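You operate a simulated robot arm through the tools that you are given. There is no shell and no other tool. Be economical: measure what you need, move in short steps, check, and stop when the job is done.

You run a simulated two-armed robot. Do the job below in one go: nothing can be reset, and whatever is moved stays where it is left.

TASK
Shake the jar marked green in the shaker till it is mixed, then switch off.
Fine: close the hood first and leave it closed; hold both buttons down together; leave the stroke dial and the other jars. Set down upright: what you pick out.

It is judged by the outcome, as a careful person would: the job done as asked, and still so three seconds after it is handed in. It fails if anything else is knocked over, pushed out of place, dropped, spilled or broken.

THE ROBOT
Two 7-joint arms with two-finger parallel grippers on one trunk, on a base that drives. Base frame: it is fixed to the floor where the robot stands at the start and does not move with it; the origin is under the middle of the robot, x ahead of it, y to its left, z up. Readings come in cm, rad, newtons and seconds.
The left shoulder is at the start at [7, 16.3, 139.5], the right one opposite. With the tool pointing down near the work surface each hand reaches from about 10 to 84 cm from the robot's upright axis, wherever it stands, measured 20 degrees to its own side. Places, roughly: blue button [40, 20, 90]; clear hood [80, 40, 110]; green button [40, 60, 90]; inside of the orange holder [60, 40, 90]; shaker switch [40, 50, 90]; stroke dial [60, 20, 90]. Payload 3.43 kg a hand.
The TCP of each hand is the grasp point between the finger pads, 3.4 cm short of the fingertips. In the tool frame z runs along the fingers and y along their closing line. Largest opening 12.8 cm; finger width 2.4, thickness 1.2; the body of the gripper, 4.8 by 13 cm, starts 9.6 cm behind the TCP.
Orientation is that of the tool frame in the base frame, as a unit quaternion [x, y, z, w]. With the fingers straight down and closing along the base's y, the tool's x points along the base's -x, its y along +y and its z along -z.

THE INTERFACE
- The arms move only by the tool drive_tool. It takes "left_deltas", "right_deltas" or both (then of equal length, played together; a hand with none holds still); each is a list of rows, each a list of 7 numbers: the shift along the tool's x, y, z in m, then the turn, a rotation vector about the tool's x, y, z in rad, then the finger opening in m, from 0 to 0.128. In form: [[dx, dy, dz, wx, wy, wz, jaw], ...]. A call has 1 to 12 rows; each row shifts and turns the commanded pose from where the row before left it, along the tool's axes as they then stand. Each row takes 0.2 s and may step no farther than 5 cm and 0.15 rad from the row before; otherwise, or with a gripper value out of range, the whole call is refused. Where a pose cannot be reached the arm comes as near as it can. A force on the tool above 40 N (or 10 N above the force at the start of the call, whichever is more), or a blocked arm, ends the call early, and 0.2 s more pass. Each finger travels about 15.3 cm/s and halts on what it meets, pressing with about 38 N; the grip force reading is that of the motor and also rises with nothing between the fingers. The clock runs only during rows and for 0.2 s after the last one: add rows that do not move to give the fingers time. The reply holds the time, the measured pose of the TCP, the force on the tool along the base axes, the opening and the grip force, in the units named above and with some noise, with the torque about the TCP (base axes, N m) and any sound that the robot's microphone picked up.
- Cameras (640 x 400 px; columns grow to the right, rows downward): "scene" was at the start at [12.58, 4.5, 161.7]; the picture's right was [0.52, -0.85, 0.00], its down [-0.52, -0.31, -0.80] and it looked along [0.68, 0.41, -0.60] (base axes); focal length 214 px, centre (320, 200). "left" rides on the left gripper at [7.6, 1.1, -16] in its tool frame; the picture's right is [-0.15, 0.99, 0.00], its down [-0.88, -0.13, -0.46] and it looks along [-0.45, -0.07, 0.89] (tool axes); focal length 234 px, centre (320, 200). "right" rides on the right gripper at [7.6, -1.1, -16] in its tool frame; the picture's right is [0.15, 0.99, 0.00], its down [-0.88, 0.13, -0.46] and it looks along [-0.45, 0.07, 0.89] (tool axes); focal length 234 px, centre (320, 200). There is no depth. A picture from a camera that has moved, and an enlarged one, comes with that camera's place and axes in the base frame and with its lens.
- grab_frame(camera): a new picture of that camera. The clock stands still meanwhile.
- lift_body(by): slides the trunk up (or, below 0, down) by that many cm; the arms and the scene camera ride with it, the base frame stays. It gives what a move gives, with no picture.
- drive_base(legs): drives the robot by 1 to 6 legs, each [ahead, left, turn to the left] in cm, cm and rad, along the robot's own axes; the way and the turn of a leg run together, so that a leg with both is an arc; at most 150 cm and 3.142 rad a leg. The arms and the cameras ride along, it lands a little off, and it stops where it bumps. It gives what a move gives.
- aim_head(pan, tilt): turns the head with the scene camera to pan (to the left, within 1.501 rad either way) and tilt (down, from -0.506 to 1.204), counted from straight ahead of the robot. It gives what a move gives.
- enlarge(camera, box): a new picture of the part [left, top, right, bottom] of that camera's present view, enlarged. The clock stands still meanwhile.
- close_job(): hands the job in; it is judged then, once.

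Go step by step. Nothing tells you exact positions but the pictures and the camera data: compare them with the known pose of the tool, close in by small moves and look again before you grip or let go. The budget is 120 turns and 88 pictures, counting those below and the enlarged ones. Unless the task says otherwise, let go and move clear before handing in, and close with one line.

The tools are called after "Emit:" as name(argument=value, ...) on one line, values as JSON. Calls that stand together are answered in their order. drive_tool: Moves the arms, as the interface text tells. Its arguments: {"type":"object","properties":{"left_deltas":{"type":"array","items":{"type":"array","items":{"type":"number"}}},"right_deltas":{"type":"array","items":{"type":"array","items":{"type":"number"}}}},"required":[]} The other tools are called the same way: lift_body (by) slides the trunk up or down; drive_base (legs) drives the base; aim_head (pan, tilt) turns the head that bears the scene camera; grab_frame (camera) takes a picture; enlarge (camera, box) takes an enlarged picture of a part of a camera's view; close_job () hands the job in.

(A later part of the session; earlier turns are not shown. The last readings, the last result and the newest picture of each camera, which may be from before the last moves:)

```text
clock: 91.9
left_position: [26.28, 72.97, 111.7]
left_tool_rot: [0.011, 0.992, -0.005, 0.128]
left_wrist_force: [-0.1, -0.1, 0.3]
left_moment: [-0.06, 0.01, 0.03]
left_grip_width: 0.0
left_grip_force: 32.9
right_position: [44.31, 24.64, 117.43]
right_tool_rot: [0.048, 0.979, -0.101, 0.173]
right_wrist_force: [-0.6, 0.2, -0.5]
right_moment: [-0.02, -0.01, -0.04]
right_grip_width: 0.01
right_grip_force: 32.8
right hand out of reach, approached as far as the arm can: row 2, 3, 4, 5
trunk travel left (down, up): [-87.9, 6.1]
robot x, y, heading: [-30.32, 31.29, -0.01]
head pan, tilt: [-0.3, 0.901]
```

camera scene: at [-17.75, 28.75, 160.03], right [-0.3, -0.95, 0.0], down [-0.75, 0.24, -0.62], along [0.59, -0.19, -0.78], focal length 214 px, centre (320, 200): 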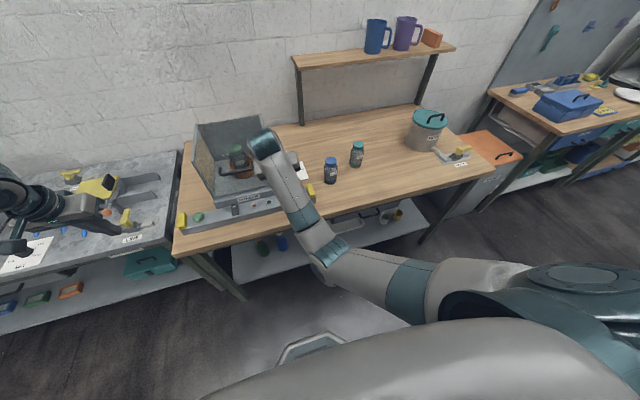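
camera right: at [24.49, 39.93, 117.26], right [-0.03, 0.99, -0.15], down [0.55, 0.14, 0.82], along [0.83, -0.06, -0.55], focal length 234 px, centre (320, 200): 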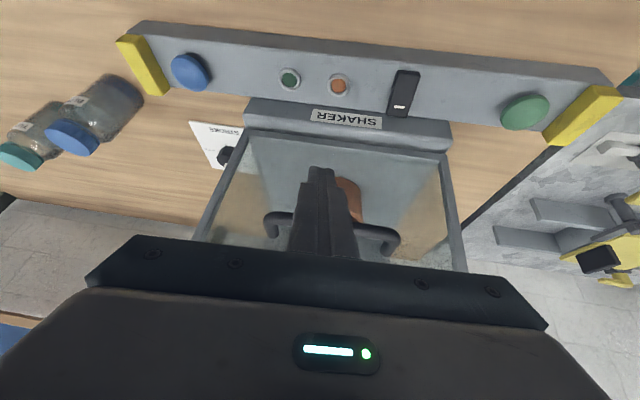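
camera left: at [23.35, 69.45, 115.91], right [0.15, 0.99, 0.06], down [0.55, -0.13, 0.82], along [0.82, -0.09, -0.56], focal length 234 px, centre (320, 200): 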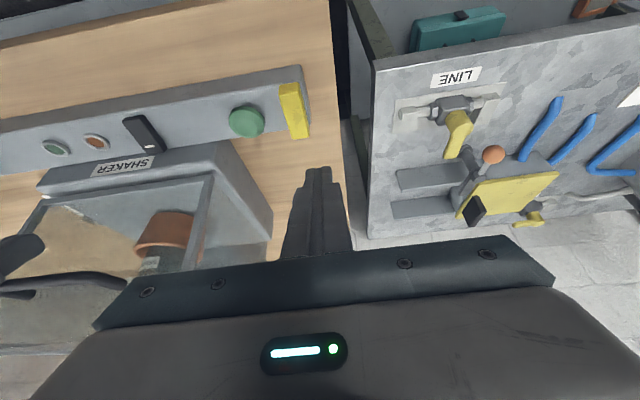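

Emit:
drive_tool(right_deltas=[[0, 0, 0, -0.068, 0.116, -0.032, 0], [0, 0, 0, -0.068, 0.116, -0.032, 0], [0, 0, 0, -0.068, 0.116, -0.032, 0], [0.03, 0, 0, 0, 0, 0, 0], [0.03, 0, 0, 0, 0, 0, 0], [0.03, 0, -0.02, 0, 0, 0, 0], [0, -0.02, -0.03, 0, 0, 0, 0], [0, -0.02, -0.03, 0, 0, 0, 0], [0, 0, 0, 0, 0, 0, 0]])

```text
clock: 93.9
left_position: [26.23, 72.82, 111.83]
left_tool_rot: [0.011, 0.992, -0.005, 0.129]
left_wrist_force: [-0.7, -0.5, -0.5]
left_moment: [-0.02, 0.03, -0.01]
left_grip_width: 0.0
left_grip_force: 33.6
right_position: [47.84, 22.87, 120.96]
right_tool_rot: [-0.011, 1.0, 0.012, -0.002]
right_wrist_force: [-0.1, 0.6, -0.2]
right_moment: [0.01, -0.01, -0.03]
right_grip_width: 0.0
right_grip_force: 33.0
right hand out of reach, approached as far as the arm can: row 1, 2, 4, 5, 6, 7, 8
trunk travel left (down, up): [-87.9, 6.1]
robot x, y, heading: [-30.19, 31.32, -0.008]
head pan, tilt: [-0.3, 0.901]
```

Orientation is restored. I'll try moving outward to the right, the natural side for this arm, to unlock it.

Emit:
drive_tool(right_deltas=[[0, -0.04, 0, 0, 0, 0, 0], [0, -0.04, 0, 0, 0, 0, 0], [0, -0.04, 0, 0, 0, 0, 0], [0, -0.04, 0, 0, 0, 0, 0], [0, -0.04, 0, 0, 0, 0, 0], [0.03, 0, 0, 0, 0, 0, 0], [0.03, 0, 0, 0, 0, 0, 0], [0.03, 0, 0, 0, 0, 0, 0]])

Emit:
grab_frame(camera="scene")

```text
clock: 95.7
left_position: [26.23, 72.82, 111.94]
left_tool_rot: [0.01, 0.992, -0.003, 0.128]
left_wrist_force: [0.2, 0.2, 0.7]
left_moment: [0.01, -0.02, -0.03]
left_grip_width: 0.0
left_grip_force: 32.8
right_position: [40.23, 1.8, 120.17]
right_tool_rot: [-0.011, 1.0, 0.012, -0.002]
right_wrist_force: [-0.1, -1.0, 0.0]
right_moment: [0.02, 0.03, -0.01]
right_grip_width: 0.01
right_grip_force: 32.5
right hand out of reach, approached as far as the arm can: row 8
trunk travel left (down, up): [-87.9, 6.1]
robot x, y, heading: [-30.05, 31.29, -0.01]
head pan, tilt: [-0.3, 0.901]
```

```text
11 pictures are left
camera scene: at [-17.77, 28.57, 160.03], right [-0.3, -0.95, 0.0], down [-0.75, 0.24, -0.62], along [0.59, -0.19, -0.78], focal length 214 px, centre (320, 200)
```

scene: 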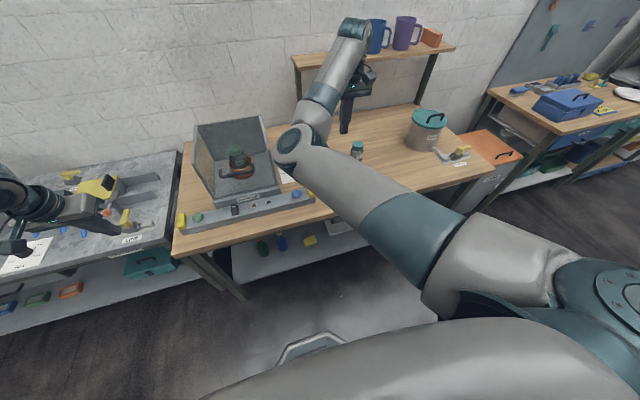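

The right arm is unlocked in a natural elbow-up pose. I'll draw it back a little and drive left so that the switch is right in front of the right hand.

Emit:
drive_tool(right_deltas=[[0, 0.0, -0.02, 0, 0, 0, 0], [0.03, 0, 0, 0, 0, 0, 0], [0.03, 0, 0, 0, 0, 0, 0], [0.03, 0, 0, 0, 0, 0, 0], [0, 0, 0, 0, 0, 0, 0]])

Emit:
drive_base(legs=[[0, 22, 0]])

```text
clock: 96.9
left_position: [26.3, 72.9, 111.92]
left_tool_rot: [0.011, 0.992, -0.004, 0.129]
left_wrist_force: [0.4, 0.6, 0.0]
left_moment: [-0.02, -0.02, 0.0]
left_grip_width: 0.02
left_grip_force: 32.8
right_position: [35.37, -2.88, 121.45]
right_tool_rot: [-0.013, 1.0, 0.012, -0.001]
right_wrist_force: [0.2, -0.1, 0.3]
right_moment: [0.02, -0.03, -0.04]
right_grip_width: 0.0
right_grip_force: 32.5
right hand out of reach, approached as far as the arm can: row 2, 3, 4
trunk travel left (down, up): [-87.9, 6.1]
robot x, y, heading: [-30.11, 31.31, -0.008]
head pan, tilt: [-0.3, 0.901]
```

```text
clock: 98.5
left_position: [26.37, 93.89, 111.99]
left_tool_rot: [0.01, 0.992, -0.004, 0.128]
left_wrist_force: [-1.5, -1.4, 0.2]
left_moment: [0.06, 0.05, 0.0]
left_grip_width: 0.0
left_grip_force: 33.4
right_position: [35.49, 18.14, 121.39]
right_tool_rot: [-0.012, 1.0, 0.011, -0.002]
right_wrist_force: [0.6, 0.1, 0.1]
right_moment: [0.05, 0.0, 0.0]
right_grip_width: 0.02
right_grip_force: 32.8
trunk travel left (down, up): [-87.9, 6.1]
robot x, y, heading: [-30.17, 52.24, -0.01]
head pan, tilt: [-0.3, 0.901]
```

The arm is in a branch that prefers to be stretched out, so I'll work from farther back: drive 7 cm back, then tilt the right hand by 0.3 rad and extend it toward the switch.

Emit:
drive_base(legs=[[-7, 0, 0]])

Emit:
drive_tool(right_deltas=[[-0.03, 0.03, 0, 0, 0, 0, 0], [-0.02, 0.04, 0, 0, 0, 0, 0], [0, 0.04, 0, 0, 0, 0, 0], [0, 0.04, 0, 0, 0, 0, 0], [0, 0, 0, 0, -0.1, 0, 0], [0, 0, 0, 0, -0.1, 0, 0], [0, 0, 0, 0, -0.1, 0, 0], [0, 0, 0, 0, 0, 0, 0]])

```text
clock: 99.6
left_position: [20.21, 94.28, 111.55]
left_tool_rot: [0.01, 0.992, -0.005, 0.125]
left_wrist_force: [0.2, 0.0, 0.2]
left_moment: [0.01, 0.05, -0.02]
left_grip_width: 0.0
left_grip_force: 32.9
right_position: [29.34, 18.46, 120.98]
right_tool_rot: [-0.013, 1.0, 0.011, -0.005]
right_wrist_force: [0.8, 0.1, -0.2]
right_moment: [0.0, 0.08, 0.02]
right_grip_width: 0.0
right_grip_force: 33.2
trunk travel left (down, up): [-87.9, 6.1]
robot x, y, heading: [-37.09, 52.08, -0.006]
head pan, tilt: [-0.3, 0.901]
```

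```text
clock: 101.4
left_position: [19.57, 94.25, 111.77]
left_tool_rot: [0.01, 0.992, -0.004, 0.128]
left_wrist_force: [-0.4, 0.2, 0.0]
left_moment: [0.03, 0.0, 0.02]
left_grip_width: 0.01
left_grip_force: 32.5
right_position: [38.48, 30.4, 120.64]
right_tool_rot: [-0.01, 0.989, 0.012, 0.148]
right_wrist_force: [-1.1, 0.6, 0.0]
right_moment: [0.0, 0.05, 0.0]
right_grip_width: 0.04
right_grip_force: 33.2
right hand out of reach, approached as far as the arm can: row 1, 2, 3, 4, 5
trunk travel left (down, up): [-87.9, 6.1]
robot x, y, heading: [-36.67, 51.69, -0.007]
head pan, tilt: [-0.3, 0.901]
```

With the arm stretched, the tilt works. I'll use the base for placement: back 3 cm, left 15.5 cm, so the hand lines up with the switch, then lower it.

Emit:
drive_base(legs=[[-3, 0, 0], [0, 15.5, 0]])

Emit:
drive_tool(right_deltas=[[0.009, 0, 0.0286, 0, 0, 0, 0], [0.009, 0, 0.0286, 0, 0, 0, 0], [0.009, 0, 0.0286, 0, 0, 0, 0], [0.009, 0, 0.0286, 0, 0, 0, 0], [0.009, 0, 0.0286, 0, 0, 0, 0], [0, 0, 0, 0, 0, 0, 0]])

```text
clock: 103.2
left_position: [16.67, 109.09, 111.94]
left_tool_rot: [0.012, 0.992, -0.005, 0.129]
left_wrist_force: [0.5, -0.3, 0.7]
left_moment: [0.01, -0.02, 0.01]
left_grip_width: 0.02
left_grip_force: 33.3
right_position: [35.24, 45.18, 120.79]
right_tool_rot: [-0.008, 0.989, 0.014, 0.148]
right_wrist_force: [0.0, 0.2, -0.4]
right_moment: [0.05, -0.01, 0.02]
right_grip_width: 0.03
right_grip_force: 33.1
trunk travel left (down, up): [-87.9, 6.1]
robot x, y, heading: [-39.79, 67.85, -0.012]
head pan, tilt: [-0.3, 0.901]
```

```text
clock: 104.6
left_position: [16.77, 109.43, 111.95]
left_tool_rot: [0.012, 0.992, -0.005, 0.129]
left_wrist_force: [0.7, 0.1, -0.3]
left_moment: [0.0, -0.04, -0.02]
left_grip_width: 0.02
left_grip_force: 32.6
right_position: [35.06, 46.06, 105.49]
right_tool_rot: [-0.008, 0.989, 0.012, 0.147]
right_wrist_force: [-0.7, 0.2, -0.3]
right_moment: [0.0, 0.0, -0.01]
right_grip_width: 0.03
right_grip_force: 33.2
trunk travel left (down, up): [-87.9, 6.1]
robot x, y, heading: [-39.69, 67.9, -0.012]
head pan, tilt: [-0.3, 0.901]
```

Now it moves cleanly. Lowering to just above the panel and then forward to over the far end of the rocker.

Emit:
drive_tool(right_deltas=[[0.0074, 0, 0.0239, 0, 0, 0, 0], [0.0074, 0, 0.0239, 0, 0, 0, 0], [0.0074, 0, 0.0239, 0, 0, 0, 0], [-0.02, 0, 0.0062, 0, 0, 0, 0], [-0.02, 0, 0.0062, 0, 0, 0, 0], [-0.016, 0, 0.005, 0, 0, 0, 0], [0, 0, 0, 0, 0, 0, 0]])

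Emit:
enlarge(camera="right", box=[220, 60, 440, 220])

```text
clock: 106.2
left_position: [16.73, 109.29, 111.91]
left_tool_rot: [0.013, 0.992, -0.005, 0.128]
left_wrist_force: [0.5, -0.3, -0.3]
left_moment: [0.01, 0.0, 0.01]
left_grip_width: 0.0
left_grip_force: 33.1
right_position: [41.16, 46.07, 98.16]
right_tool_rot: [-0.008, 0.989, 0.012, 0.148]
right_wrist_force: [0.2, -0.6, -0.8]
right_moment: [0.01, -0.01, -0.02]
right_grip_width: 0.0
right_grip_force: 33.0
trunk travel left (down, up): [-87.9, 6.1]
robot x, y, heading: [-40.11, 67.8, -0.009]
head pan, tilt: [-0.3, 0.901]
```

```text
2.50 times, centred on (330, 140) of right
camera zoom: at [29.31, 44.54, 111.19], right [-0.16, 0.99, -0.02], down [0.71, 0.13, 0.7], along [0.69, 0.1, -0.72], focal length 585 px, centre (295, 350)
```

zoom: 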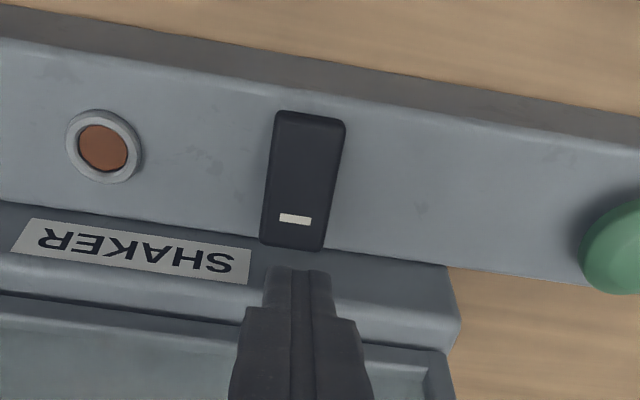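

The fingertips line up with the rocker (y = 46.1). I'll move 3 mm ahead and press down gently, step by step.

Emit:
drive_tool(right_deltas=[[-0.003, 0, 0.001, 0, 0, 0, 0], [0.003, 0, 0.0096, 0, 0, 0, 0], [0.003, 0, 0.0096, 0, 0, 0, 0], [0.0015, 0, 0.0048, 0, 0, 0, 0], [0, 0, 0, 0, 0, 0, 0]])

Emit:
drive_tool(right_deltas=[[0.0009, 0, 0.0029, 0, 0, 0, 0], [0.0009, 0, 0.0029, 0, 0, 0, 0], [0, 0, 0, 0, 0, 0, 0]])

```text
clock: 107.1
left_position: [16.41, 109.49, 111.95]
left_tool_rot: [0.013, 0.991, -0.005, 0.13]
left_wrist_force: [-0.8, -0.3, 0.1]
left_moment: [-0.02, -0.01, -0.01]
left_grip_width: 0.0
left_grip_force: 33.1
right_position: [41.72, 45.94, 97.53]
right_tool_rot: [-0.008, 0.987, 0.011, 0.159]
right_wrist_force: [-12.8, 2.0, 16.8]
right_moment: [-0.56, -1.35, -0.22]
right_grip_width: 0.0
right_grip_force: 33.0
trunk travel left (down, up): [-87.9, 6.1]
robot x, y, heading: [-40.14, 67.84, -0.005]
head pan, tilt: [-0.3, 0.901]
stopped in row 4 (right hand): the force on the tool passed its limit (the readings are from after the stop); the commanded pose is now the measured one
```

```text
clock: 107.8
left_position: [16.25, 109.31, 112.03]
left_tool_rot: [0.013, 0.991, -0.006, 0.132]
left_wrist_force: [0.4, 0.9, 0.0]
left_moment: [-0.02, -0.01, 0.02]
left_grip_width: 0.0
left_grip_force: 32.8
right_position: [41.84, 46.02, 97.62]
right_tool_rot: [-0.007, 0.986, 0.009, 0.166]
right_wrist_force: [-19.1, 2.8, 16.8]
right_moment: [-0.51, -1.83, -0.98]
right_grip_width: 0.0
right_grip_force: 33.4
trunk travel left (down, up): [-87.9, 6.1]
robot x, y, heading: [-39.88, 68.08, -0.012]
head pan, tilt: [-0.3, 0.901]
stopped in row 3 (right hand): the force on the tool passed its limit (the readings are from after the stop); the commanded pose is now the measured one
```

The moment shows that the gripper body touched the handle bar, not the switch. I'll back off, tilt further to 0.55 rad for clearance, and come in again.

Emit:
drive_tool(right_deltas=[[0.018, 0, -0.01, 0, 0, 0, 0], [0.018, 0, -0.01, 0, 0, 0, 0], [0, 0, 0, 0, -0.11, 0, 0], [0, 0, 0, 0, -0.11, 0, 0], [0, 0, 0, 0, 0, 0, 0]])

Emit:
drive_tool(right_deltas=[[-0.007, 0, 0.017, 0, 0, 0, 0], [-0.007, 0, 0.016, 0, 0, 0, 0], [0, 0, 0, 0, 0, 0, 0]])

Emit:
grab_frame(camera="right")

```text
clock: 109.0
left_position: [16.76, 109.34, 111.89]
left_tool_rot: [0.012, 0.992, -0.005, 0.129]
left_wrist_force: [-0.2, 0.1, -0.4]
left_moment: [-0.01, -0.03, 0.0]
left_grip_width: 0.0
left_grip_force: 33.1
right_position: [38.37, 45.78, 97.71]
right_tool_rot: [-0.006, 0.963, 0.011, 0.27]
right_wrist_force: [0.1, 0.3, 0.6]
right_moment: [-0.04, -0.03, -0.01]
right_grip_width: 0.0
right_grip_force: 32.9
trunk travel left (down, up): [-87.9, 6.1]
robot x, y, heading: [-40.33, 68.05, -0.006]
head pan, tilt: [-0.3, 0.901]
```

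```text
clock: 109.8
left_position: [16.64, 109.29, 111.74]
left_tool_rot: [0.012, 0.992, -0.005, 0.129]
left_wrist_force: [0.5, -0.2, 0.3]
left_moment: [0.03, 0.04, 0.02]
left_grip_width: 0.04
left_grip_force: 33.1
right_position: [40.94, 46.01, 95.9]
right_tool_rot: [-0.006, 0.963, 0.01, 0.27]
right_wrist_force: [-5.8, -0.4, 2.3]
right_moment: [0.01, 0.05, -0.05]
right_grip_width: 0.0
right_grip_force: 33.3
trunk travel left (down, up): [-87.9, 6.1]
robot x, y, heading: [-39.8, 67.55, -0.007]
head pan, tilt: [-0.3, 0.901]
```

```text
9 pictures are left
camera right: at [26.22, 44.64, 105.48], right [-0.14, 0.99, -0.06], down [0.51, 0.12, 0.85], along [0.85, 0.09, -0.53], focal length 234 px, centre (320, 200)
```

right: 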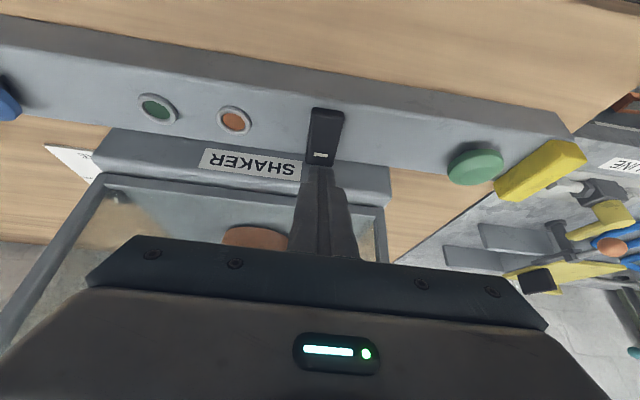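

The fingertip front just touches the shaker front face. I'll shift 5 mm back and press straight down.

Emit:
drive_tool(right_deltas=[[0.0043, 0, -0.0026, 0, 0, 0, 0], [0.0042, 0, 0.0068, 0, 0, 0, 0], [0.0042, 0, 0.0068, 0, 0, 0, 0], [0, 0, 0, 0, 0, 0, 0]])

Emit:
drive_tool(right_deltas=[[0.0021, 0, 0.0034, 0, 0, 0, 0], [0.0021, 0, 0.0034, 0, 0, 0, 0], [0, 0, 0, 0, 0, 0, 0]])

```text
clock: 110.8
left_position: [16.54, 109.36, 112.07]
left_tool_rot: [0.012, 0.991, -0.005, 0.13]
left_wrist_force: [-0.3, -0.2, -0.2]
left_moment: [-0.01, 0.01, 0.03]
left_grip_width: 0.01
left_grip_force: 32.8
right_position: [40.47, 46.06, 94.83]
right_tool_rot: [-0.007, 0.961, 0.009, 0.276]
right_wrist_force: [8.6, -2.1, 29.9]
right_moment: [-0.05, -0.48, 0.35]
right_grip_width: 0.0
right_grip_force: 32.4
trunk travel left (down, up): [-87.9, 6.1]
robot x, y, heading: [-40.14, 67.83, -0.007]
head pan, tilt: [-0.3, 0.901]
heard: click
```

```text
clock: 111.2
left_position: [16.53, 109.34, 111.91]
left_tool_rot: [0.013, 0.991, -0.005, 0.13]
left_wrist_force: [-0.6, -0.1, -0.6]
left_moment: [0.01, -0.01, 0.0]
left_grip_width: 0.01
left_grip_force: 33.3
right_position: [40.81, 46.15, 94.71]
right_tool_rot: [-0.006, 0.96, 0.009, 0.279]
right_wrist_force: [-6.3, 1.1, 15.8]
right_moment: [0.0, -0.14, 0.0]
right_grip_width: 0.0
right_grip_force: 33.3
trunk travel left (down, up): [-87.9, 6.1]
robot x, y, heading: [-39.88, 67.29, -0.01]
head pan, tilt: [-0.3, 0.901]
stopped in row 2 (right hand): the force on the tool passed its limit (the readings are from after the stop); the commanded pose is now the measured one
```

A click was heard: the switch flipped. I'll back away and check the rocker and lamps.

Emit:
drive_tool(right_deltas=[[0, 0, -0.02, 0, 0, 0, 0], [0, 0, -0.03, 0, 0, 0, 0], [0, 0, -0.03, 0, 0, 0, 0], [0, 0, 0, 0, 0, 0, 0]])

Emit:
enlarge(camera="right", box=[80, 40, 560, 240])

```text
clock: 112.2
left_position: [16.85, 109.29, 111.89]
left_tool_rot: [0.012, 0.992, -0.004, 0.129]
left_wrist_force: [-0.3, 0.6, 0.2]
left_moment: [0.01, 0.0, -0.01]
left_grip_width: 0.0
left_grip_force: 33.3
right_position: [36.93, 45.61, 101.32]
right_tool_rot: [-0.006, 0.961, 0.01, 0.276]
right_wrist_force: [0.1, 0.2, 0.9]
right_moment: [0.04, 0.01, 0.01]
right_grip_width: 0.01
right_grip_force: 33.1
trunk travel left (down, up): [-87.9, 6.1]
robot x, y, heading: [-39.94, 68.03, -0.012]
head pan, tilt: [-0.3, 0.901]
```

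```text
1.33 times, centred on (320, 140) of right
camera zoom: at [22.12, 44.27, 110.72], right [-0.14, 0.99, -0.06], down [0.5, 0.13, 0.85], along [0.85, 0.09, -0.52], focal length 312 px, centre (320, 280)
```

zoom: 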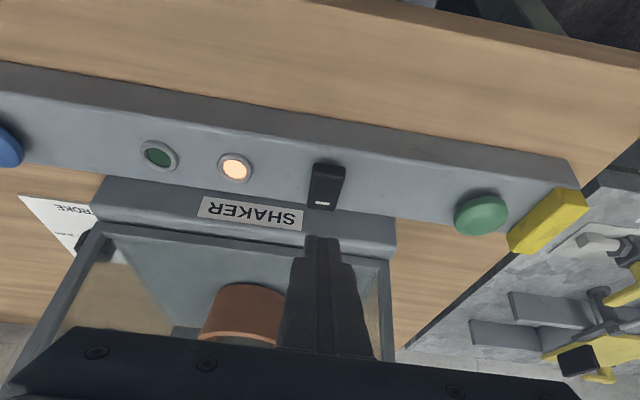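

The amber power lamp is lit, so the shaker is on. Now I'll pull back a little and drive right 28 cm to centre the robot between the two buttons.

Emit:
drive_tool(right_deltas=[[0, 0, -0.03, 0, 0, 0, 0]])

Emit:
drive_base(legs=[[0, -28, 0]])

Emit:
drive_tool(left_deltas=[[0, -0.04, 0, 0, 0, 0, 0], [0, -0.04, 0, 0, 0, 0, 0], [0, -0.04, 0, 0, 0, 0, 0], [-0.04, 0, 0, 0, 0, 0, 0], [-0.04, 0, 0, 0, 0, 0, 0], [-0.04, 0, 0, 0, 0, 0, 0], [-0.04, 0, 0, 0, 0, 0, 0], [0, -0.03, 0, 0, 0, 0, 0], [0, -0.03, 0, 0, 0, 0, 0], [0, -0.03, 0, 0, 0, 0, 0]])

```text
clock: 112.6
left_position: [16.71, 109.3, 111.86]
left_tool_rot: [0.012, 0.992, -0.005, 0.129]
left_wrist_force: [-0.7, -0.4, 0.4]
left_moment: [0.04, -0.01, -0.02]
left_grip_width: 0.01
left_grip_force: 33.0
right_position: [35.3, 45.6, 103.98]
right_tool_rot: [-0.005, 0.961, 0.01, 0.275]
right_wrist_force: [0.4, 0.0, -0.5]
right_moment: [-0.01, 0.03, 0.04]
right_grip_width: 0.0
right_grip_force: 33.2
trunk travel left (down, up): [-87.9, 6.1]
robot x, y, heading: [-39.79, 67.92, -0.011]
head pan, tilt: [-0.3, 0.901]
```

```text
clock: 114.5
left_position: [16.4, 82.88, 111.81]
left_tool_rot: [0.01, 0.992, -0.005, 0.129]
left_wrist_force: [0.1, 0.1, 0.0]
left_moment: [-0.04, -0.01, 0.03]
left_grip_width: 0.0
left_grip_force: 33.0
right_position: [35.22, 19.27, 103.75]
right_tool_rot: [-0.009, 0.961, 0.01, 0.276]
right_wrist_force: [0.1, 0.6, -0.8]
right_moment: [-0.07, 0.01, -0.01]
right_grip_width: 0.0
right_grip_force: 33.0
trunk travel left (down, up): [-87.9, 6.1]
robot x, y, heading: [-39.94, 41.23, -0.008]
head pan, tilt: [-0.3, 0.901]
```

```text
clock: 116.7
left_position: [29.83, 63.26, 116.98]
left_tool_rot: [0.01, 0.991, -0.006, 0.13]
left_wrist_force: [-0.7, 0.3, -0.5]
left_moment: [-0.03, 0.0, 0.04]
left_grip_width: 0.02
left_grip_force: 32.4
left hand out of reach, approached as far as the arm can: row 9, 10
right_position: [35.13, 19.01, 103.9]
right_tool_rot: [-0.009, 0.961, 0.011, 0.276]
right_wrist_force: [0.0, 0.1, -1.2]
right_moment: [0.01, -0.01, 0.0]
right_grip_width: 0.0
right_grip_force: 33.5
trunk travel left (down, up): [-87.9, 6.1]
robot x, y, heading: [-39.71, 41.06, -0.007]
head pan, tilt: [-0.3, 0.901]
```

Both hands are near their buttons. I'll bring each to a couple of centimetres above its button together.

Emit:
drive_tool(left_deltas=[[-0.0097, -0.0055, 0.0345, 0, 0, 0, 0], [-0.0097, -0.0055, 0.0345, 0, 0, 0, 0], [-0.0097, -0.0055, 0.0345, 0, 0, 0, 0], [-0.0097, -0.0055, 0.0345, 0, 0, 0, 0], [-0.0097, -0.0055, 0.0345, 0, 0, 0, 0], [-0.0097, -0.0055, 0.0345, 0, 0, 0, 0], [0, 0, 0, 0, 0, 0, 0]], right_deltas=[[-0.0006, 0.0025, 0.0132, 0, 0, 0, 0], [-0.0006, 0.0025, 0.0132, 0, 0, 0, 0], [-0.0006, 0.0025, 0.0132, 0, 0, 0, 0], [-0.0006, 0.0025, 0.0132, 0, 0, 0, 0], [-0.0006, 0.0025, 0.0132, 0, 0, 0, 0], [-0.0006, 0.0025, 0.0132, 0, 0, 0, 0], [0, 0, 0, 0, 0, 0, 0]])

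Emit:
aim_head(pan=0.0, tilt=0.7)

Emit:
enlarge(camera="scene", box=[180, 140, 460, 300])

```text
clock: 118.3
left_position: [29.01, 69.35, 108.72]
left_tool_rot: [0.01, 0.991, -0.004, 0.13]
left_wrist_force: [-1.0, 0.3, -0.8]
left_moment: [0.0, -0.01, -0.01]
left_grip_width: 0.0
left_grip_force: 32.5
left hand out of reach, approached as far as the arm can: row 1, 2, 3, 4, 5, 6
right_position: [39.5, 20.92, 97.23]
right_tool_rot: [-0.008, 0.961, 0.011, 0.276]
right_wrist_force: [-0.1, 0.8, 0.4]
right_moment: [0.0, 0.0, -0.01]
right_grip_width: 0.0
right_grip_force: 33.5
trunk travel left (down, up): [-87.9, 6.1]
robot x, y, heading: [-39.58, 40.93, -0.005]
head pan, tilt: [-0.3, 0.901]
```

```text
clock: 119.1
left_position: [29.11, 69.39, 108.69]
left_tool_rot: [0.01, 0.992, -0.004, 0.129]
left_wrist_force: [0.9, 0.1, 0.2]
left_moment: [-0.03, 0.02, -0.03]
left_grip_width: 0.0
left_grip_force: 33.4
right_position: [39.75, 20.81, 97.25]
right_tool_rot: [-0.01, 0.961, 0.012, 0.276]
right_wrist_force: [0.2, 0.2, 1.0]
right_moment: [0.02, 0.01, 0.02]
right_grip_width: 0.02
right_grip_force: 33.3
trunk travel left (down, up): [-87.9, 6.1]
robot x, y, heading: [-40.19, 41.01, -0.005]
head pan, tilt: [0.0, 0.7]
```

```text
2.29 times, centred on (320, 220) of scene
camera zoom: at [-26.33, 40.79, 161.64], right [-0.01, -1.0, 0.0], down [-0.64, 0.0, -0.76], along [0.76, 0.0, -0.64], focal length 490 px, centre (320, 154)
```

zoom: 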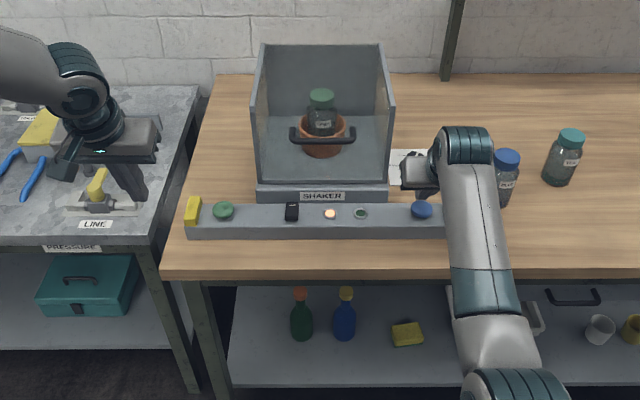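

Clear view: power lamp on, jar under the closed hood, right hand just above the blue button. The left arm is hindered, so I'll test stretching it straight ahead first.

Emit:
drive_tool(left_deltas=[[-0.029, 0, 0.0077, 0, 0, 0, 0], [-0.029, 0, 0.0077, 0, 0, 0, 0], [-0.029, 0, 0.0077, 0, 0, 0, 0], [0, 0, 0, 0, 0, 0, 0]])

```text
clock: 120.1
left_position: [33.67, 72.04, 112.31]
left_tool_rot: [0.009, 0.992, -0.006, 0.13]
left_wrist_force: [1.6, 0.3, 0.5]
left_moment: [0.01, -0.01, 0.0]
left_grip_width: 0.02
left_grip_force: 33.0
left hand out of reach, approached as far as the arm can: row 1, 2, 3
right_position: [39.52, 20.81, 97.23]
right_tool_rot: [-0.008, 0.961, 0.011, 0.275]
right_wrist_force: [-0.3, -0.4, -0.2]
right_moment: [-0.01, 0.02, -0.02]
right_grip_width: 0.0
right_grip_force: 32.9
trunk travel left (down, up): [-87.9, 6.1]
robot x, y, heading: [-40.26, 40.75, -0.008]
head pan, tilt: [0.0, 0.7]
```

The left arm has limited stretch, while the right one prefers more. A compromise is base y ≈ 50, x ≈ -31. I'll draw both hands back, tilt the left one more, and then drive there.

Emit:
drive_tool(left_deltas=[[0.03, 0, 0, 0, 0, 0, 0], [0.03, 0, 0, 0, 0, 0, 0], [0.03, 0, 0, 0, 0, 0, 0], [0, 0, 0, 0, -0.1, 0, 0], [0, 0, 0, 0, -0.1, 0, 0], [0, 0, 0, 0, -0.09, 0, 0], [0, 0, 0, 0, 0, 0, 0]], right_deltas=[[0, 0, -0.03, 0, 0, 0, 0], [0, 0, -0.03, 0, 0, 0, 0], [0, 0, -0.03, 0, 0, 0, 0], [0, -0.035, 0, 0, 0, 0, 0], [0, -0.035, 0, 0, 0, 0, 0], [0, -0.03, 0, 0, 0, 0, 0], [0.03, 0, 0, 0, 0, 0, 0]])

Emit:
drive_base(legs=[[0, 9.5, 0]])

Emit:
drive_base(legs=[[5, 0, 0]])

```text
clock: 121.7
left_position: [24.77, 71.89, 110.0]
left_tool_rot: [0.009, 0.962, -0.005, 0.271]
left_wrist_force: [-0.1, -0.1, 0.0]
left_moment: [0.0, -0.01, 0.02]
left_grip_width: 0.0
left_grip_force: 33.0
right_position: [32.54, 10.33, 103.12]
right_tool_rot: [-0.008, 0.961, 0.011, 0.277]
right_wrist_force: [0.0, -0.5, 0.0]
right_moment: [0.01, 0.0, 0.03]
right_grip_width: 0.0
right_grip_force: 33.3
trunk travel left (down, up): [-87.9, 6.1]
robot x, y, heading: [-40.13, 40.91, -0.003]
head pan, tilt: [0.0, 0.7]
```

```text
clock: 122.8
left_position: [24.9, 81.01, 110.16]
left_tool_rot: [0.011, 0.963, -0.005, 0.271]
left_wrist_force: [-0.9, -0.2, 0.0]
left_moment: [0.03, 0.02, -0.03]
left_grip_width: 0.02
left_grip_force: 32.9
right_position: [32.58, 19.44, 103.04]
right_tool_rot: [-0.008, 0.961, 0.011, 0.275]
right_wrist_force: [0.2, 0.8, -0.5]
right_moment: [0.01, -0.02, 0.0]
right_grip_width: 0.02
right_grip_force: 32.2
trunk travel left (down, up): [-87.9, 6.1]
robot x, y, heading: [-39.91, 50.1, -0.003]
head pan, tilt: [0.0, 0.7]
```

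```text
clock: 123.8
left_position: [29.36, 81.18, 110.51]
left_tool_rot: [0.01, 0.962, -0.007, 0.274]
left_wrist_force: [-0.5, 0.2, 0.8]
left_moment: [0.01, -0.06, 0.0]
left_grip_width: 0.0
left_grip_force: 33.1
right_position: [37.12, 19.61, 103.41]
right_tool_rot: [-0.008, 0.961, 0.01, 0.278]
right_wrist_force: [0.3, -1.0, 1.3]
right_moment: [-0.02, -0.05, 0.01]
right_grip_width: 0.01
right_grip_force: 33.8
trunk travel left (down, up): [-87.9, 6.1]
robot x, y, heading: [-35.08, 50.17, -0.005]
head pan, tilt: [0.0, 0.7]
```

Now I'll try bringing the left hand across to the green button.

Emit:
drive_tool(left_deltas=[[0, -0.042, 0, 0, 0, 0, 0], [0, -0.042, 0, 0, 0, 0, 0], [0, -0.042, 0, 0, 0, 0, 0], [0, -0.042, 0, 0, 0, 0, 0], [0, -0.042, 0, 0, 0, 0, 0], [0, 0, 0, 0, 0, 0, 0]])

```text
clock: 125.2
left_position: [27.16, 66.98, 114.99]
left_tool_rot: [0.009, 0.963, -0.006, 0.271]
left_wrist_force: [-0.1, -0.1, 0.3]
left_moment: [-0.02, -0.03, 0.0]
left_grip_width: 0.0
left_grip_force: 33.3
left hand out of reach, approached as far as the arm can: row 3, 4, 5
right_position: [37.64, 19.52, 103.17]
right_tool_rot: [-0.008, 0.961, 0.011, 0.276]
right_wrist_force: [1.0, 0.2, 0.3]
right_moment: [-0.02, 0.01, 0.04]
right_grip_width: 0.0
right_grip_force: 32.9
trunk travel left (down, up): [-87.9, 6.1]
robot x, y, heading: [-35.03, 50.03, -0.007]
head pan, tilt: [0.0, 0.7]
```

The left arm's elbow configuration is the problem. I'll return the left hand to its natural starting pose (high, outward, vertical) to reset it.

Emit:
drive_tool(left_deltas=[[0.009, 0.031, -0.0313, 0, 0, 0, 0], [0.009, 0.031, -0.0313, 0, 0, 0, 0], [0.009, 0.031, -0.0313, 0, 0, 0, 0], [0.009, 0.031, -0.0313, 0, 0, 0, 0], [0.009, 0.031, -0.0313, 0, 0, 0, 0], [0.009, 0.031, -0.0313, 0, 0, 0, 0], [0.009, 0.031, -0.0313, 0, 0, 0, 0], [0.009, 0.031, -0.0313, 0, 0, 0, 0], [0.009, 0.031, -0.0313, 0, 0, 0, 0], [0.009, 0.031, -0.0313, 0, 0, 0, 0]])

Emit:
drive_tool(left_deltas=[[0, 0, 0, 0, 0.138, 0, 0], [0, 0, 0, 0, 0.138, 0, 0], [0, 0, 0, 0, 0.138, 0, 0], [0, 0, 0, 0, 0.135, 0, 0], [0, 0, 0, 0, 0, 0, 0]])

Emit:
drive_tool(left_deltas=[[0, -0.03, 0.03, 0, 0, 0, 0], [0, -0.03, 0.03, 0, 0, 0, 0], [0, -0.03, 0.03, 0, 0, 0, 0], [0, -0.03, 0.03, 0, 0, 0, 0], [0, -0.03, 0.03, 0, 0, 0, 0], [0, -0.03, 0.03, 0, 0, 0, 0], [-0.03, -0.03, 0.02, 0, 0, 0, 0], [-0.03, -0.03, 0, 0, 0, 0, 0]])

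```text
clock: 127.4
left_position: [3.36, 98.58, 137.29]
left_tool_rot: [0.009, 0.962, -0.007, 0.271]
left_wrist_force: [0.6, 0.8, 0.5]
left_moment: [0.01, -0.02, -0.02]
left_grip_width: 0.0
left_grip_force: 33.0
right_position: [37.38, 19.6, 103.22]
right_tool_rot: [-0.009, 0.961, 0.01, 0.277]
right_wrist_force: [-0.5, 0.1, 0.3]
right_moment: [0.0, -0.04, -0.03]
right_grip_width: 0.0
right_grip_force: 32.8
trunk travel left (down, up): [-87.9, 6.1]
robot x, y, heading: [-34.6, 50.05, 0.0]
head pan, tilt: [0.0, 0.7]
```

```text
clock: 128.6
left_position: [3.74, 98.76, 136.99]
left_tool_rot: [0.012, 1.0, -0.004, 0.0]
left_wrist_force: [0.6, -1.0, 0.4]
left_moment: [0.03, -0.02, 0.02]
left_grip_width: 0.0
left_grip_force: 33.0
right_position: [37.51, 19.67, 103.23]
right_tool_rot: [-0.008, 0.961, 0.01, 0.276]
right_wrist_force: [0.3, -0.1, 0.2]
right_moment: [0.02, -0.01, -0.03]
right_grip_width: 0.02
right_grip_force: 32.4
trunk travel left (down, up): [-87.9, 6.1]
robot x, y, heading: [-35.12, 50.04, -0.009]
head pan, tilt: [0.0, 0.7]
```

```text
clock: 130.4
left_position: [9.55, 74.64, 117.23]
left_tool_rot: [0.011, 1.0, -0.003, 0.0]
left_wrist_force: [0.2, -0.5, -0.2]
left_moment: [0.03, 0.03, 0.0]
left_grip_width: 0.0
left_grip_force: 33.1
right_position: [37.63, 19.54, 102.97]
right_tool_rot: [-0.008, 0.962, 0.011, 0.274]
right_wrist_force: [0.0, -0.2, 0.5]
right_moment: [0.01, 0.0, -0.01]
right_grip_width: 0.0
right_grip_force: 32.8
trunk travel left (down, up): [-87.9, 6.1]
robot x, y, heading: [-34.94, 49.87, -0.006]
head pan, tilt: [0.0, 0.7]
```

The left arm is free again. Continuing toward the green button with a vertical hand.

Emit:
drive_tool(left_deltas=[[-0.0355, -0.0175, 0.012, 0, 0, 0, 0], [-0.0355, -0.0175, 0.012, 0, 0, 0, 0], [-0.0355, -0.0175, 0.012, 0, 0, 0, 0], [-0.0355, -0.0175, 0.012, 0, 0, 0, 0], [-0.0355, -0.0175, 0.012, 0, 0, 0, 0], [-0.0355, -0.0175, 0.012, 0, 0, 0, 0], [-0.0355, -0.0175, 0.012, 0, 0, 0, 0], [-0.0355, -0.0175, 0.012, 0, 0, 0, 0], [0, 0, 0, 0, 0, 0, 0]])

```text
clock: 132.4
left_position: [26.94, 71.59, 114.89]
left_tool_rot: [0.011, 1.0, -0.005, 0.0]
left_wrist_force: [0.3, -0.7, 1.3]
left_moment: [-0.01, -0.02, 0.0]
left_grip_width: 0.02
left_grip_force: 32.8
left hand out of reach, approached as far as the arm can: row 4, 5, 6, 7, 8
right_position: [37.59, 19.57, 103.11]
right_tool_rot: [-0.008, 0.961, 0.011, 0.276]
right_wrist_force: [0.3, 0.2, -0.4]
right_moment: [0.0, -0.01, -0.01]
right_grip_width: 0.02
right_grip_force: 32.7
trunk travel left (down, up): [-87.9, 6.1]
robot x, y, heading: [-34.87, 50.17, -0.01]
head pan, tilt: [0.0, 0.7]
```

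The left arm's natural zone is nearer the body. I'll reset the right arm the same way (high, outward, vertical) and then work both from closer in.

Emit:
drive_tool(left_deltas=[[0.0145, 0.003, -0.002, 0, 0, 0, 0], [0.0145, 0.003, -0.002, 0, 0, 0, 0], [0.0145, 0.003, -0.002, 0, 0, 0, 0], [0.0145, 0.003, -0.002, 0, 0, 0, 0], [0.0145, 0.003, -0.002, 0, 0, 0, 0], [0.0145, 0.003, -0.002, 0, 0, 0, 0], [0.0145, 0.003, -0.002, 0, 0, 0, 0], [0.0145, 0.003, -0.002, 0, 0, 0, 0], [0.0145, 0.003, -0.002, 0, 0, 0, 0], [0.0145, 0.003, -0.002, 0, 0, 0, 0], [0.0145, 0.003, -0.002, 0, 0, 0, 0], [0.0145, 0.003, -0.002, 0, 0, 0, 0]], right_deltas=[[0.0094, -0.0147, -0.0393, 0, 0, 0, 0], [0.0094, -0.0147, -0.0393, 0, 0, 0, 0], [0.0094, -0.0147, -0.0393, 0, 0, 0, 0], [0.0094, -0.0147, -0.0393, 0, 0, 0, 0], [0.0094, -0.0147, -0.0393, 0, 0, 0, 0], [0.0094, -0.0147, -0.0393, 0, 0, 0, 0], [0.0094, -0.0147, -0.0393, 0, 0, 0, 0], [0.0094, -0.0147, -0.0393, 0, 0, 0, 0], [0.0094, -0.0147, -0.0393, 0, 0, 0, 0], [0.0094, -0.0147, -0.0393, 0, 0, 0, 0], [0.0094, -0.0147, -0.0393, 0, 0, 0, 0], [0.0094, -0.0147, -0.0393, 0, 0, 0, 0]])

Emit:
drive_tool(right_deltas=[[0, 0, 0, 0, 0.138, 0, 0], [0, 0, 0, 0, 0.138, 0, 0], [0, 0, 0, 0, 0.138, 0, 0], [0, 0, 0, 0, 0.14, 0, 0], [0, 0, 0, 0, 0, 0, 0]])

```text
clock: 135.0
left_position: [9.18, 75.52, 117.43]
left_tool_rot: [0.012, 1.0, -0.004, 0.0]
left_wrist_force: [-0.3, 0.6, 0.0]
left_moment: [0.01, -0.01, 0.01]
left_grip_width: 0.02
left_grip_force: 33.0
right_position: [3.39, 0.72, 137.03]
right_tool_rot: [-0.009, 0.961, 0.011, 0.276]
right_wrist_force: [-0.7, 1.0, 0.1]
right_moment: [0.02, 0.01, 0.02]
right_grip_width: 0.02
right_grip_force: 33.1
trunk travel left (down, up): [-87.9, 6.1]
robot x, y, heading: [-34.73, 50.21, -0.007]
head pan, tilt: [0.0, 0.7]
```

```text
clock: 136.2
left_position: [9.37, 75.58, 117.42]
left_tool_rot: [0.011, 1.0, -0.004, 0.0]
left_wrist_force: [0.1, -0.2, -0.3]
left_moment: [0.0, -0.03, 0.0]
left_grip_width: 0.02
left_grip_force: 32.9
right_position: [3.56, 0.7, 136.9]
right_tool_rot: [-0.011, 1.0, 0.008, 0.002]
right_wrist_force: [-0.5, -0.5, 0.7]
right_moment: [0.04, 0.0, -0.04]
right_grip_width: 0.01
right_grip_force: 33.1
trunk travel left (down, up): [-87.9, 6.1]
robot x, y, heading: [-34.85, 50.12, -0.003]
head pan, tilt: [0.0, 0.7]
```

Both arms are reset. I'll now bring both hands to mirrored poses close in front of the body at low height, ready for the base to carry them to the buttons.

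Emit:
drive_tool(left_deltas=[[0, -0.0055, 0.017, 0, 0, 0, 0], [0, -0.0055, 0.017, 0, 0, 0, 0], [0, -0.0055, 0.017, 0, 0, 0, 0], [0, -0.0055, 0.017, 0, 0, 0, 0], [0, -0.0055, 0.017, 0, 0, 0, 0], [0, -0.0055, 0.017, 0, 0, 0, 0], [0, -0.0055, 0.017, 0, 0, 0, 0], [0, -0.0055, 0.017, 0, 0, 0, 0], [0, -0.0055, 0.017, 0, 0, 0, 0], [0, -0.0055, 0.017, 0, 0, 0, 0], [0, 0, 0, 0, 0, 0, 0]], right_deltas=[[-0.0056, 0.03, 0.036, 0, 0, 0, 0], [-0.0056, 0.03, 0.036, 0, 0, 0, 0], [-0.0056, 0.03, 0.036, 0, 0, 0, 0], [-0.0056, 0.03, 0.036, 0, 0, 0, 0], [-0.0056, 0.03, 0.036, 0, 0, 0, 0], [-0.0056, 0.03, 0.036, 0, 0, 0, 0], [-0.0056, 0.03, 0.036, 0, 0, 0, 0], [-0.0056, 0.03, 0.036, 0, 0, 0, 0], [-0.0056, 0.03, 0.036, 0, 0, 0, 0], [-0.0056, 0.03, 0.036, 0, 0, 0, 0], [0, 0, 0, 0, 0, 0, 0]])

```text
clock: 138.6
left_position: [8.86, 72.84, 103.58]
left_tool_rot: [0.011, 1.0, -0.004, 0.0]
left_wrist_force: [-0.7, 0.4, 0.6]
left_moment: [0.0, 0.01, 0.0]
left_grip_width: 0.0
left_grip_force: 32.9
left hand out of reach, approached as far as the arm can: row 8, 9, 10
right_position: [7.97, 28.43, 104.76]
right_tool_rot: [-0.011, 1.0, 0.008, 0.002]
right_wrist_force: [-0.5, 0.1, -0.2]
right_moment: [0.02, 0.02, 0.0]
right_grip_width: 0.0
right_grip_force: 33.0
right hand out of reach, approached as far as the arm can: row 10
trunk travel left (down, up): [-87.9, 6.1]
robot x, y, heading: [-35.02, 50.12, -0.004]
head pan, tilt: [0.0, 0.7]
```

Both arms reach their lower limit near z = 104, but the trunk can lower both hands together, which suits pressing both buttons. I'll set the hand spacing to match the buttons (39.3 cm) at equal height.

Emit:
drive_tool(left_deltas=[[0, -0.009, -0.025, 0, 0, 0, 0], [0, -0.009, -0.014, 0, 0, 0, 0], [0, -0.008, 0, 0, 0, 0, 0], [0, 0, 0, 0, 0, 0, 0]], right_deltas=[[-0.009, 0.009, -0.015, 0, 0, 0, 0], [0, 0.008, -0.013, 0, 0, 0, 0], [0, 0.008, 0, 0, 0, 0, 0], [0, 0, 0, 0, 0, 0, 0]])

```text
clock: 139.6
left_position: [9.07, 70.21, 107.46]
left_tool_rot: [0.01, 1.0, -0.003, 0.0]
left_wrist_force: [-0.7, -0.3, -0.2]
left_moment: [-0.01, 0.0, 0.02]
left_grip_width: 0.0
left_grip_force: 33.2
right_position: [9.07, 30.7, 107.41]
right_tool_rot: [-0.01, 1.0, 0.007, 0.003]
right_wrist_force: [0.1, 0.4, 0.7]
right_moment: [0.03, 0.06, 0.01]
right_grip_width: 0.0
right_grip_force: 32.7
trunk travel left (down, up): [-87.9, 6.1]
robot x, y, heading: [-35.17, 50.0, -0.008]
head pan, tilt: [0.0, 0.7]
```

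Spacing and height match exactly. Now I'll drive right 10.3 cm, then ahead 31 cm, to put both hands above their buttons.

Emit:
drive_base(legs=[[0, -10.4, 0]])

Emit:
drive_base(legs=[[31, 0, 0]])

Emit:
grab_frame(camera="right")

```text
clock: 140.7
left_position: [8.92, 60.36, 107.25]
left_tool_rot: [0.01, 1.0, -0.004, -0.002]
left_wrist_force: [0.1, 0.3, 0.0]
left_moment: [-0.04, 0.02, 0.0]
left_grip_width: 0.0
left_grip_force: 32.6
right_position: [9.01, 20.87, 107.58]
right_tool_rot: [-0.011, 1.0, 0.006, 0.003]
right_wrist_force: [0.3, -1.0, 0.5]
right_moment: [-0.03, 0.01, -0.03]
right_grip_width: 0.02
right_grip_force: 32.9
trunk travel left (down, up): [-87.9, 6.1]
robot x, y, heading: [-35.07, 40.14, -0.003]
head pan, tilt: [0.0, 0.7]
```

```text
clock: 142.8
left_position: [40.55, 60.28, 107.47]
left_tool_rot: [0.006, 1.0, -0.004, 0.0]
left_wrist_force: [-0.7, -0.8, 0.0]
left_moment: [0.0, -0.02, -0.01]
left_grip_width: 0.0
left_grip_force: 33.0
right_position: [40.68, 20.88, 107.64]
right_tool_rot: [-0.016, 1.0, 0.009, 0.004]
right_wrist_force: [-0.2, 0.0, -0.3]
right_moment: [-0.01, -0.03, 0.0]
right_grip_width: 0.0
right_grip_force: 33.0
trunk travel left (down, up): [-87.9, 6.1]
robot x, y, heading: [-3.16, 39.42, 0.005]
head pan, tilt: [0.0, 0.7]
```

```text
6 pictures are left
camera right: at [33.14, 19.46, 123.47], right [-0.18, 0.98, 0.02], down [0.87, 0.15, 0.46], along [0.45, 0.1, -0.89], focal length 234 px, centre (320, 200)
```

right: 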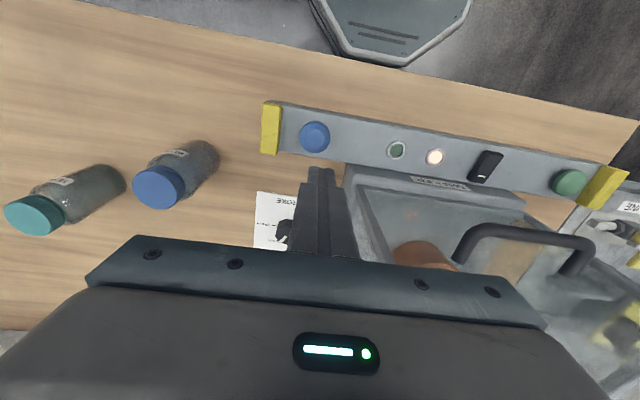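

Both hands are above their buttons within half a centimetre. I'll lower the trunk 10 cm, then in small steps until both buttons are down.

Emit:
lift_body(by=-10)

Emit:
lift_body(by=-1)

Emit:
lift_body(by=-0.7)

```text
clock: 144.2
left_position: [40.55, 60.36, 97.43]
left_tool_rot: [0.006, 1.0, -0.004, -0.002]
left_wrist_force: [-0.3, 0.8, 0.1]
left_moment: [-0.04, -0.02, -0.01]
left_grip_width: 0.03
left_grip_force: 32.7
right_position: [40.99, 21.06, 97.53]
right_tool_rot: [-0.016, 1.0, 0.01, 0.003]
right_wrist_force: [0.4, 0.1, -0.3]
right_moment: [0.02, 0.01, 0.0]
right_grip_width: 0.0
right_grip_force: 33.4
trunk travel left (down, up): [-77.9, 16.1]
robot x, y, heading: [-2.9, 40.14, 0.001]
head pan, tilt: [0.0, 0.7]
```

```text
clock: 144.8
left_position: [40.57, 60.35, 96.46]
left_tool_rot: [0.006, 1.0, -0.003, -0.001]
left_wrist_force: [-0.1, 0.1, 0.6]
left_moment: [-0.03, -0.04, 0.03]
left_grip_width: 0.0
left_grip_force: 32.8
right_position: [41.05, 20.93, 96.63]
right_tool_rot: [-0.016, 1.0, 0.009, 0.003]
right_wrist_force: [-0.6, 1.2, 0.0]
right_moment: [-0.02, 0.02, -0.01]
right_grip_width: 0.0
right_grip_force: 33.6
trunk travel left (down, up): [-76.9, 17.1]
robot x, y, heading: [-3.0, 39.53, 0.008]
head pan, tilt: [0.0, 0.7]
```

```text
clock: 145.3
left_position: [40.48, 60.37, 95.74]
left_tool_rot: [0.006, 1.0, -0.004, 0.0]
left_wrist_force: [0.4, 0.6, 1.6]
left_moment: [0.01, 0.02, 0.02]
left_grip_width: 0.0
left_grip_force: 33.3
right_position: [40.96, 21.04, 95.88]
right_tool_rot: [-0.016, 1.0, 0.008, 0.002]
right_wrist_force: [-0.2, 0.6, 2.4]
right_moment: [0.0, 0.02, 0.01]
right_grip_width: 0.0
right_grip_force: 32.9
trunk travel left (down, up): [-76.2, 17.8]
robot x, y, heading: [-3.49, 40.17, 0.0]
head pan, tilt: [0.0, 0.7]
```

Both hands have just met their buttons at the same time (light upward force on each). I'll press further.

Emit:
lift_body(by=-0.5)

Emit:
lift_body(by=-0.4)

```text
clock: 145.9
left_position: [40.6, 60.28, 95.19]
left_tool_rot: [0.006, 1.0, -0.003, 0.0]
left_wrist_force: [-0.6, 1.4, 3.5]
left_moment: [0.0, 0.0, 0.0]
left_grip_width: 0.0
left_grip_force: 32.6
right_position: [40.92, 21.01, 95.3]
right_tool_rot: [-0.015, 1.0, 0.009, 0.002]
right_wrist_force: [-0.4, -1.2, 4.1]
right_moment: [-0.03, 0.05, -0.02]
right_grip_width: 0.03
right_grip_force: 33.3
trunk travel left (down, up): [-75.7, 18.3]
robot x, y, heading: [-3.49, 39.67, 0.003]
head pan, tilt: [0.0, 0.7]
heard: click, click
```

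```text
clock: 146.4
left_position: [40.43, 60.3, 94.84]
left_tool_rot: [0.006, 1.0, -0.003, 0.001]
left_wrist_force: [0.1, 4.0, 22.2]
left_moment: [0.18, 0.02, -0.09]
left_grip_width: 0.0
left_grip_force: 32.9
right_position: [40.84, 21.03, 94.99]
right_tool_rot: [-0.016, 1.0, 0.009, 0.003]
right_wrist_force: [2.8, -2.0, 8.8]
right_moment: [-0.1, -0.01, 0.02]
right_grip_width: 0.0
right_grip_force: 33.1
trunk travel left (down, up): [-75.3, 18.7]
robot x, y, heading: [-3.62, 39.67, 0.003]
head pan, tilt: [0.0, 0.7]
```

Two clicks: both buttons are down together. I'll hold still for a couple of seconds, listening, and check the lamps.

Emit:
drive_tool(left_deltas=[[0, 0, 0, 0, 0, 0, 0], [0, 0, 0, 0, 0, 0, 0], [0, 0, 0, 0, 0, 0, 0], [0, 0, 0, 0, 0, 0, 0], [0, 0, 0, 0, 0, 0, 0], [0, 0, 0, 0, 0, 0, 0], [0, 0, 0, 0, 0, 0, 0], [0, 0, 0, 0, 0, 0, 0], [0, 0, 0, 0, 0, 0, 0], [0, 0, 0, 0, 0, 0, 0], [0, 0, 0, 0, 0, 0, 0], [0, 0, 0, 0, 0, 0, 0]], right_deltas=[[0, 0, 0, 0, 0, 0, 0], [0, 0, 0, 0, 0, 0, 0], [0, 0, 0, 0, 0, 0, 0], [0, 0, 0, 0, 0, 0, 0], [0, 0, 0, 0, 0, 0, 0], [0, 0, 0, 0, 0, 0, 0], [0, 0, 0, 0, 0, 0, 0], [0, 0, 0, 0, 0, 0, 0], [0, 0, 0, 0, 0, 0, 0], [0, 0, 0, 0, 0, 0, 0], [0, 0, 0, 0, 0, 0, 0], [0, 0, 0, 0, 0, 0, 0]])

Emit:
drive_tool(left_deltas=[[0, 0, 0, 0, 0, 0, 0], [0, 0, 0, 0, 0, 0, 0], [0, 0, 0, 0, 0, 0, 0], [0, 0, 0, 0, 0, 0, 0], [0, 0, 0, 0, 0, 0, 0], [0, 0, 0, 0, 0, 0, 0], [0, 0, 0, 0, 0, 0, 0], [0, 0, 0, 0, 0, 0, 0], [0, 0, 0, 0, 0, 0, 0], [0, 0, 0, 0, 0, 0, 0], [0, 0, 0, 0, 0, 0, 0], [0, 0, 0, 0, 0, 0, 0]], right_deltas=[[0, 0, 0, 0, 0, 0, 0], [0, 0, 0, 0, 0, 0, 0], [0, 0, 0, 0, 0, 0, 0], [0, 0, 0, 0, 0, 0, 0], [0, 0, 0, 0, 0, 0, 0], [0, 0, 0, 0, 0, 0, 0], [0, 0, 0, 0, 0, 0, 0], [0, 0, 0, 0, 0, 0, 0], [0, 0, 0, 0, 0, 0, 0], [0, 0, 0, 0, 0, 0, 0], [0, 0, 0, 0, 0, 0, 0], [0, 0, 0, 0, 0, 0, 0]])

Emit:
grab_frame(camera="right")

```text
clock: 149.0
left_position: [40.47, 60.33, 95.02]
left_tool_rot: [0.006, 1.0, -0.004, 0.001]
left_wrist_force: [10.8, 3.5, 33.5]
left_moment: [0.1, -0.4, 0.0]
left_grip_width: 0.01
left_grip_force: 33.2
right_position: [40.81, 21.06, 95.07]
right_tool_rot: [-0.016, 1.0, 0.009, 0.003]
right_wrist_force: [5.4, 0.6, 15.7]
right_moment: [-0.06, -0.01, 0.02]
right_grip_width: 0.0
right_grip_force: 33.2
trunk travel left (down, up): [-75.3, 18.7]
robot x, y, heading: [-3.17, 39.94, 0.006]
head pan, tilt: [0.0, 0.7]
```

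```text
clock: 151.6
left_position: [40.44, 60.38, 94.94]
left_tool_rot: [0.006, 1.0, -0.003, 0.0]
left_wrist_force: [13.7, 1.9, 34.1]
left_moment: [0.02, -0.37, -0.01]
left_grip_width: 0.0
left_grip_force: 33.0
right_position: [40.9, 21.08, 95.05]
right_tool_rot: [-0.016, 1.0, 0.009, 0.003]
right_wrist_force: [3.3, 4.0, 17.6]
right_moment: [0.11, 0.01, -0.01]
right_grip_width: 0.03
right_grip_force: 32.8
trunk travel left (down, up): [-75.3, 18.7]
robot x, y, heading: [-3.56, 39.67, 0.004]
head pan, tilt: [0.0, 0.7]
```

```text
5 pictures are left
camera right: at [33.2, 19.48, 110.87], right [-0.18, 0.98, 0.02], down [0.87, 0.15, 0.46], along [0.45, 0.1, -0.89], focal length 234 px, centre (320, 200)
```

right: 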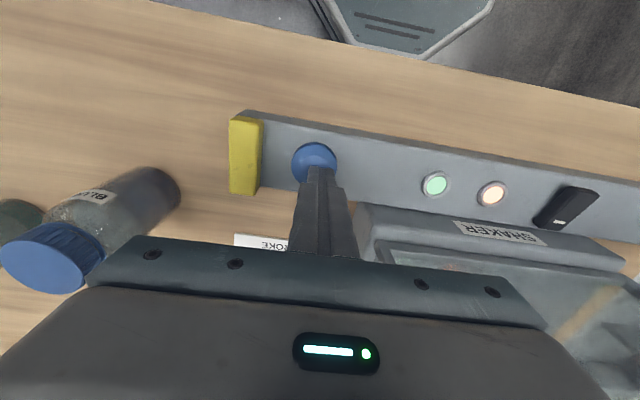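

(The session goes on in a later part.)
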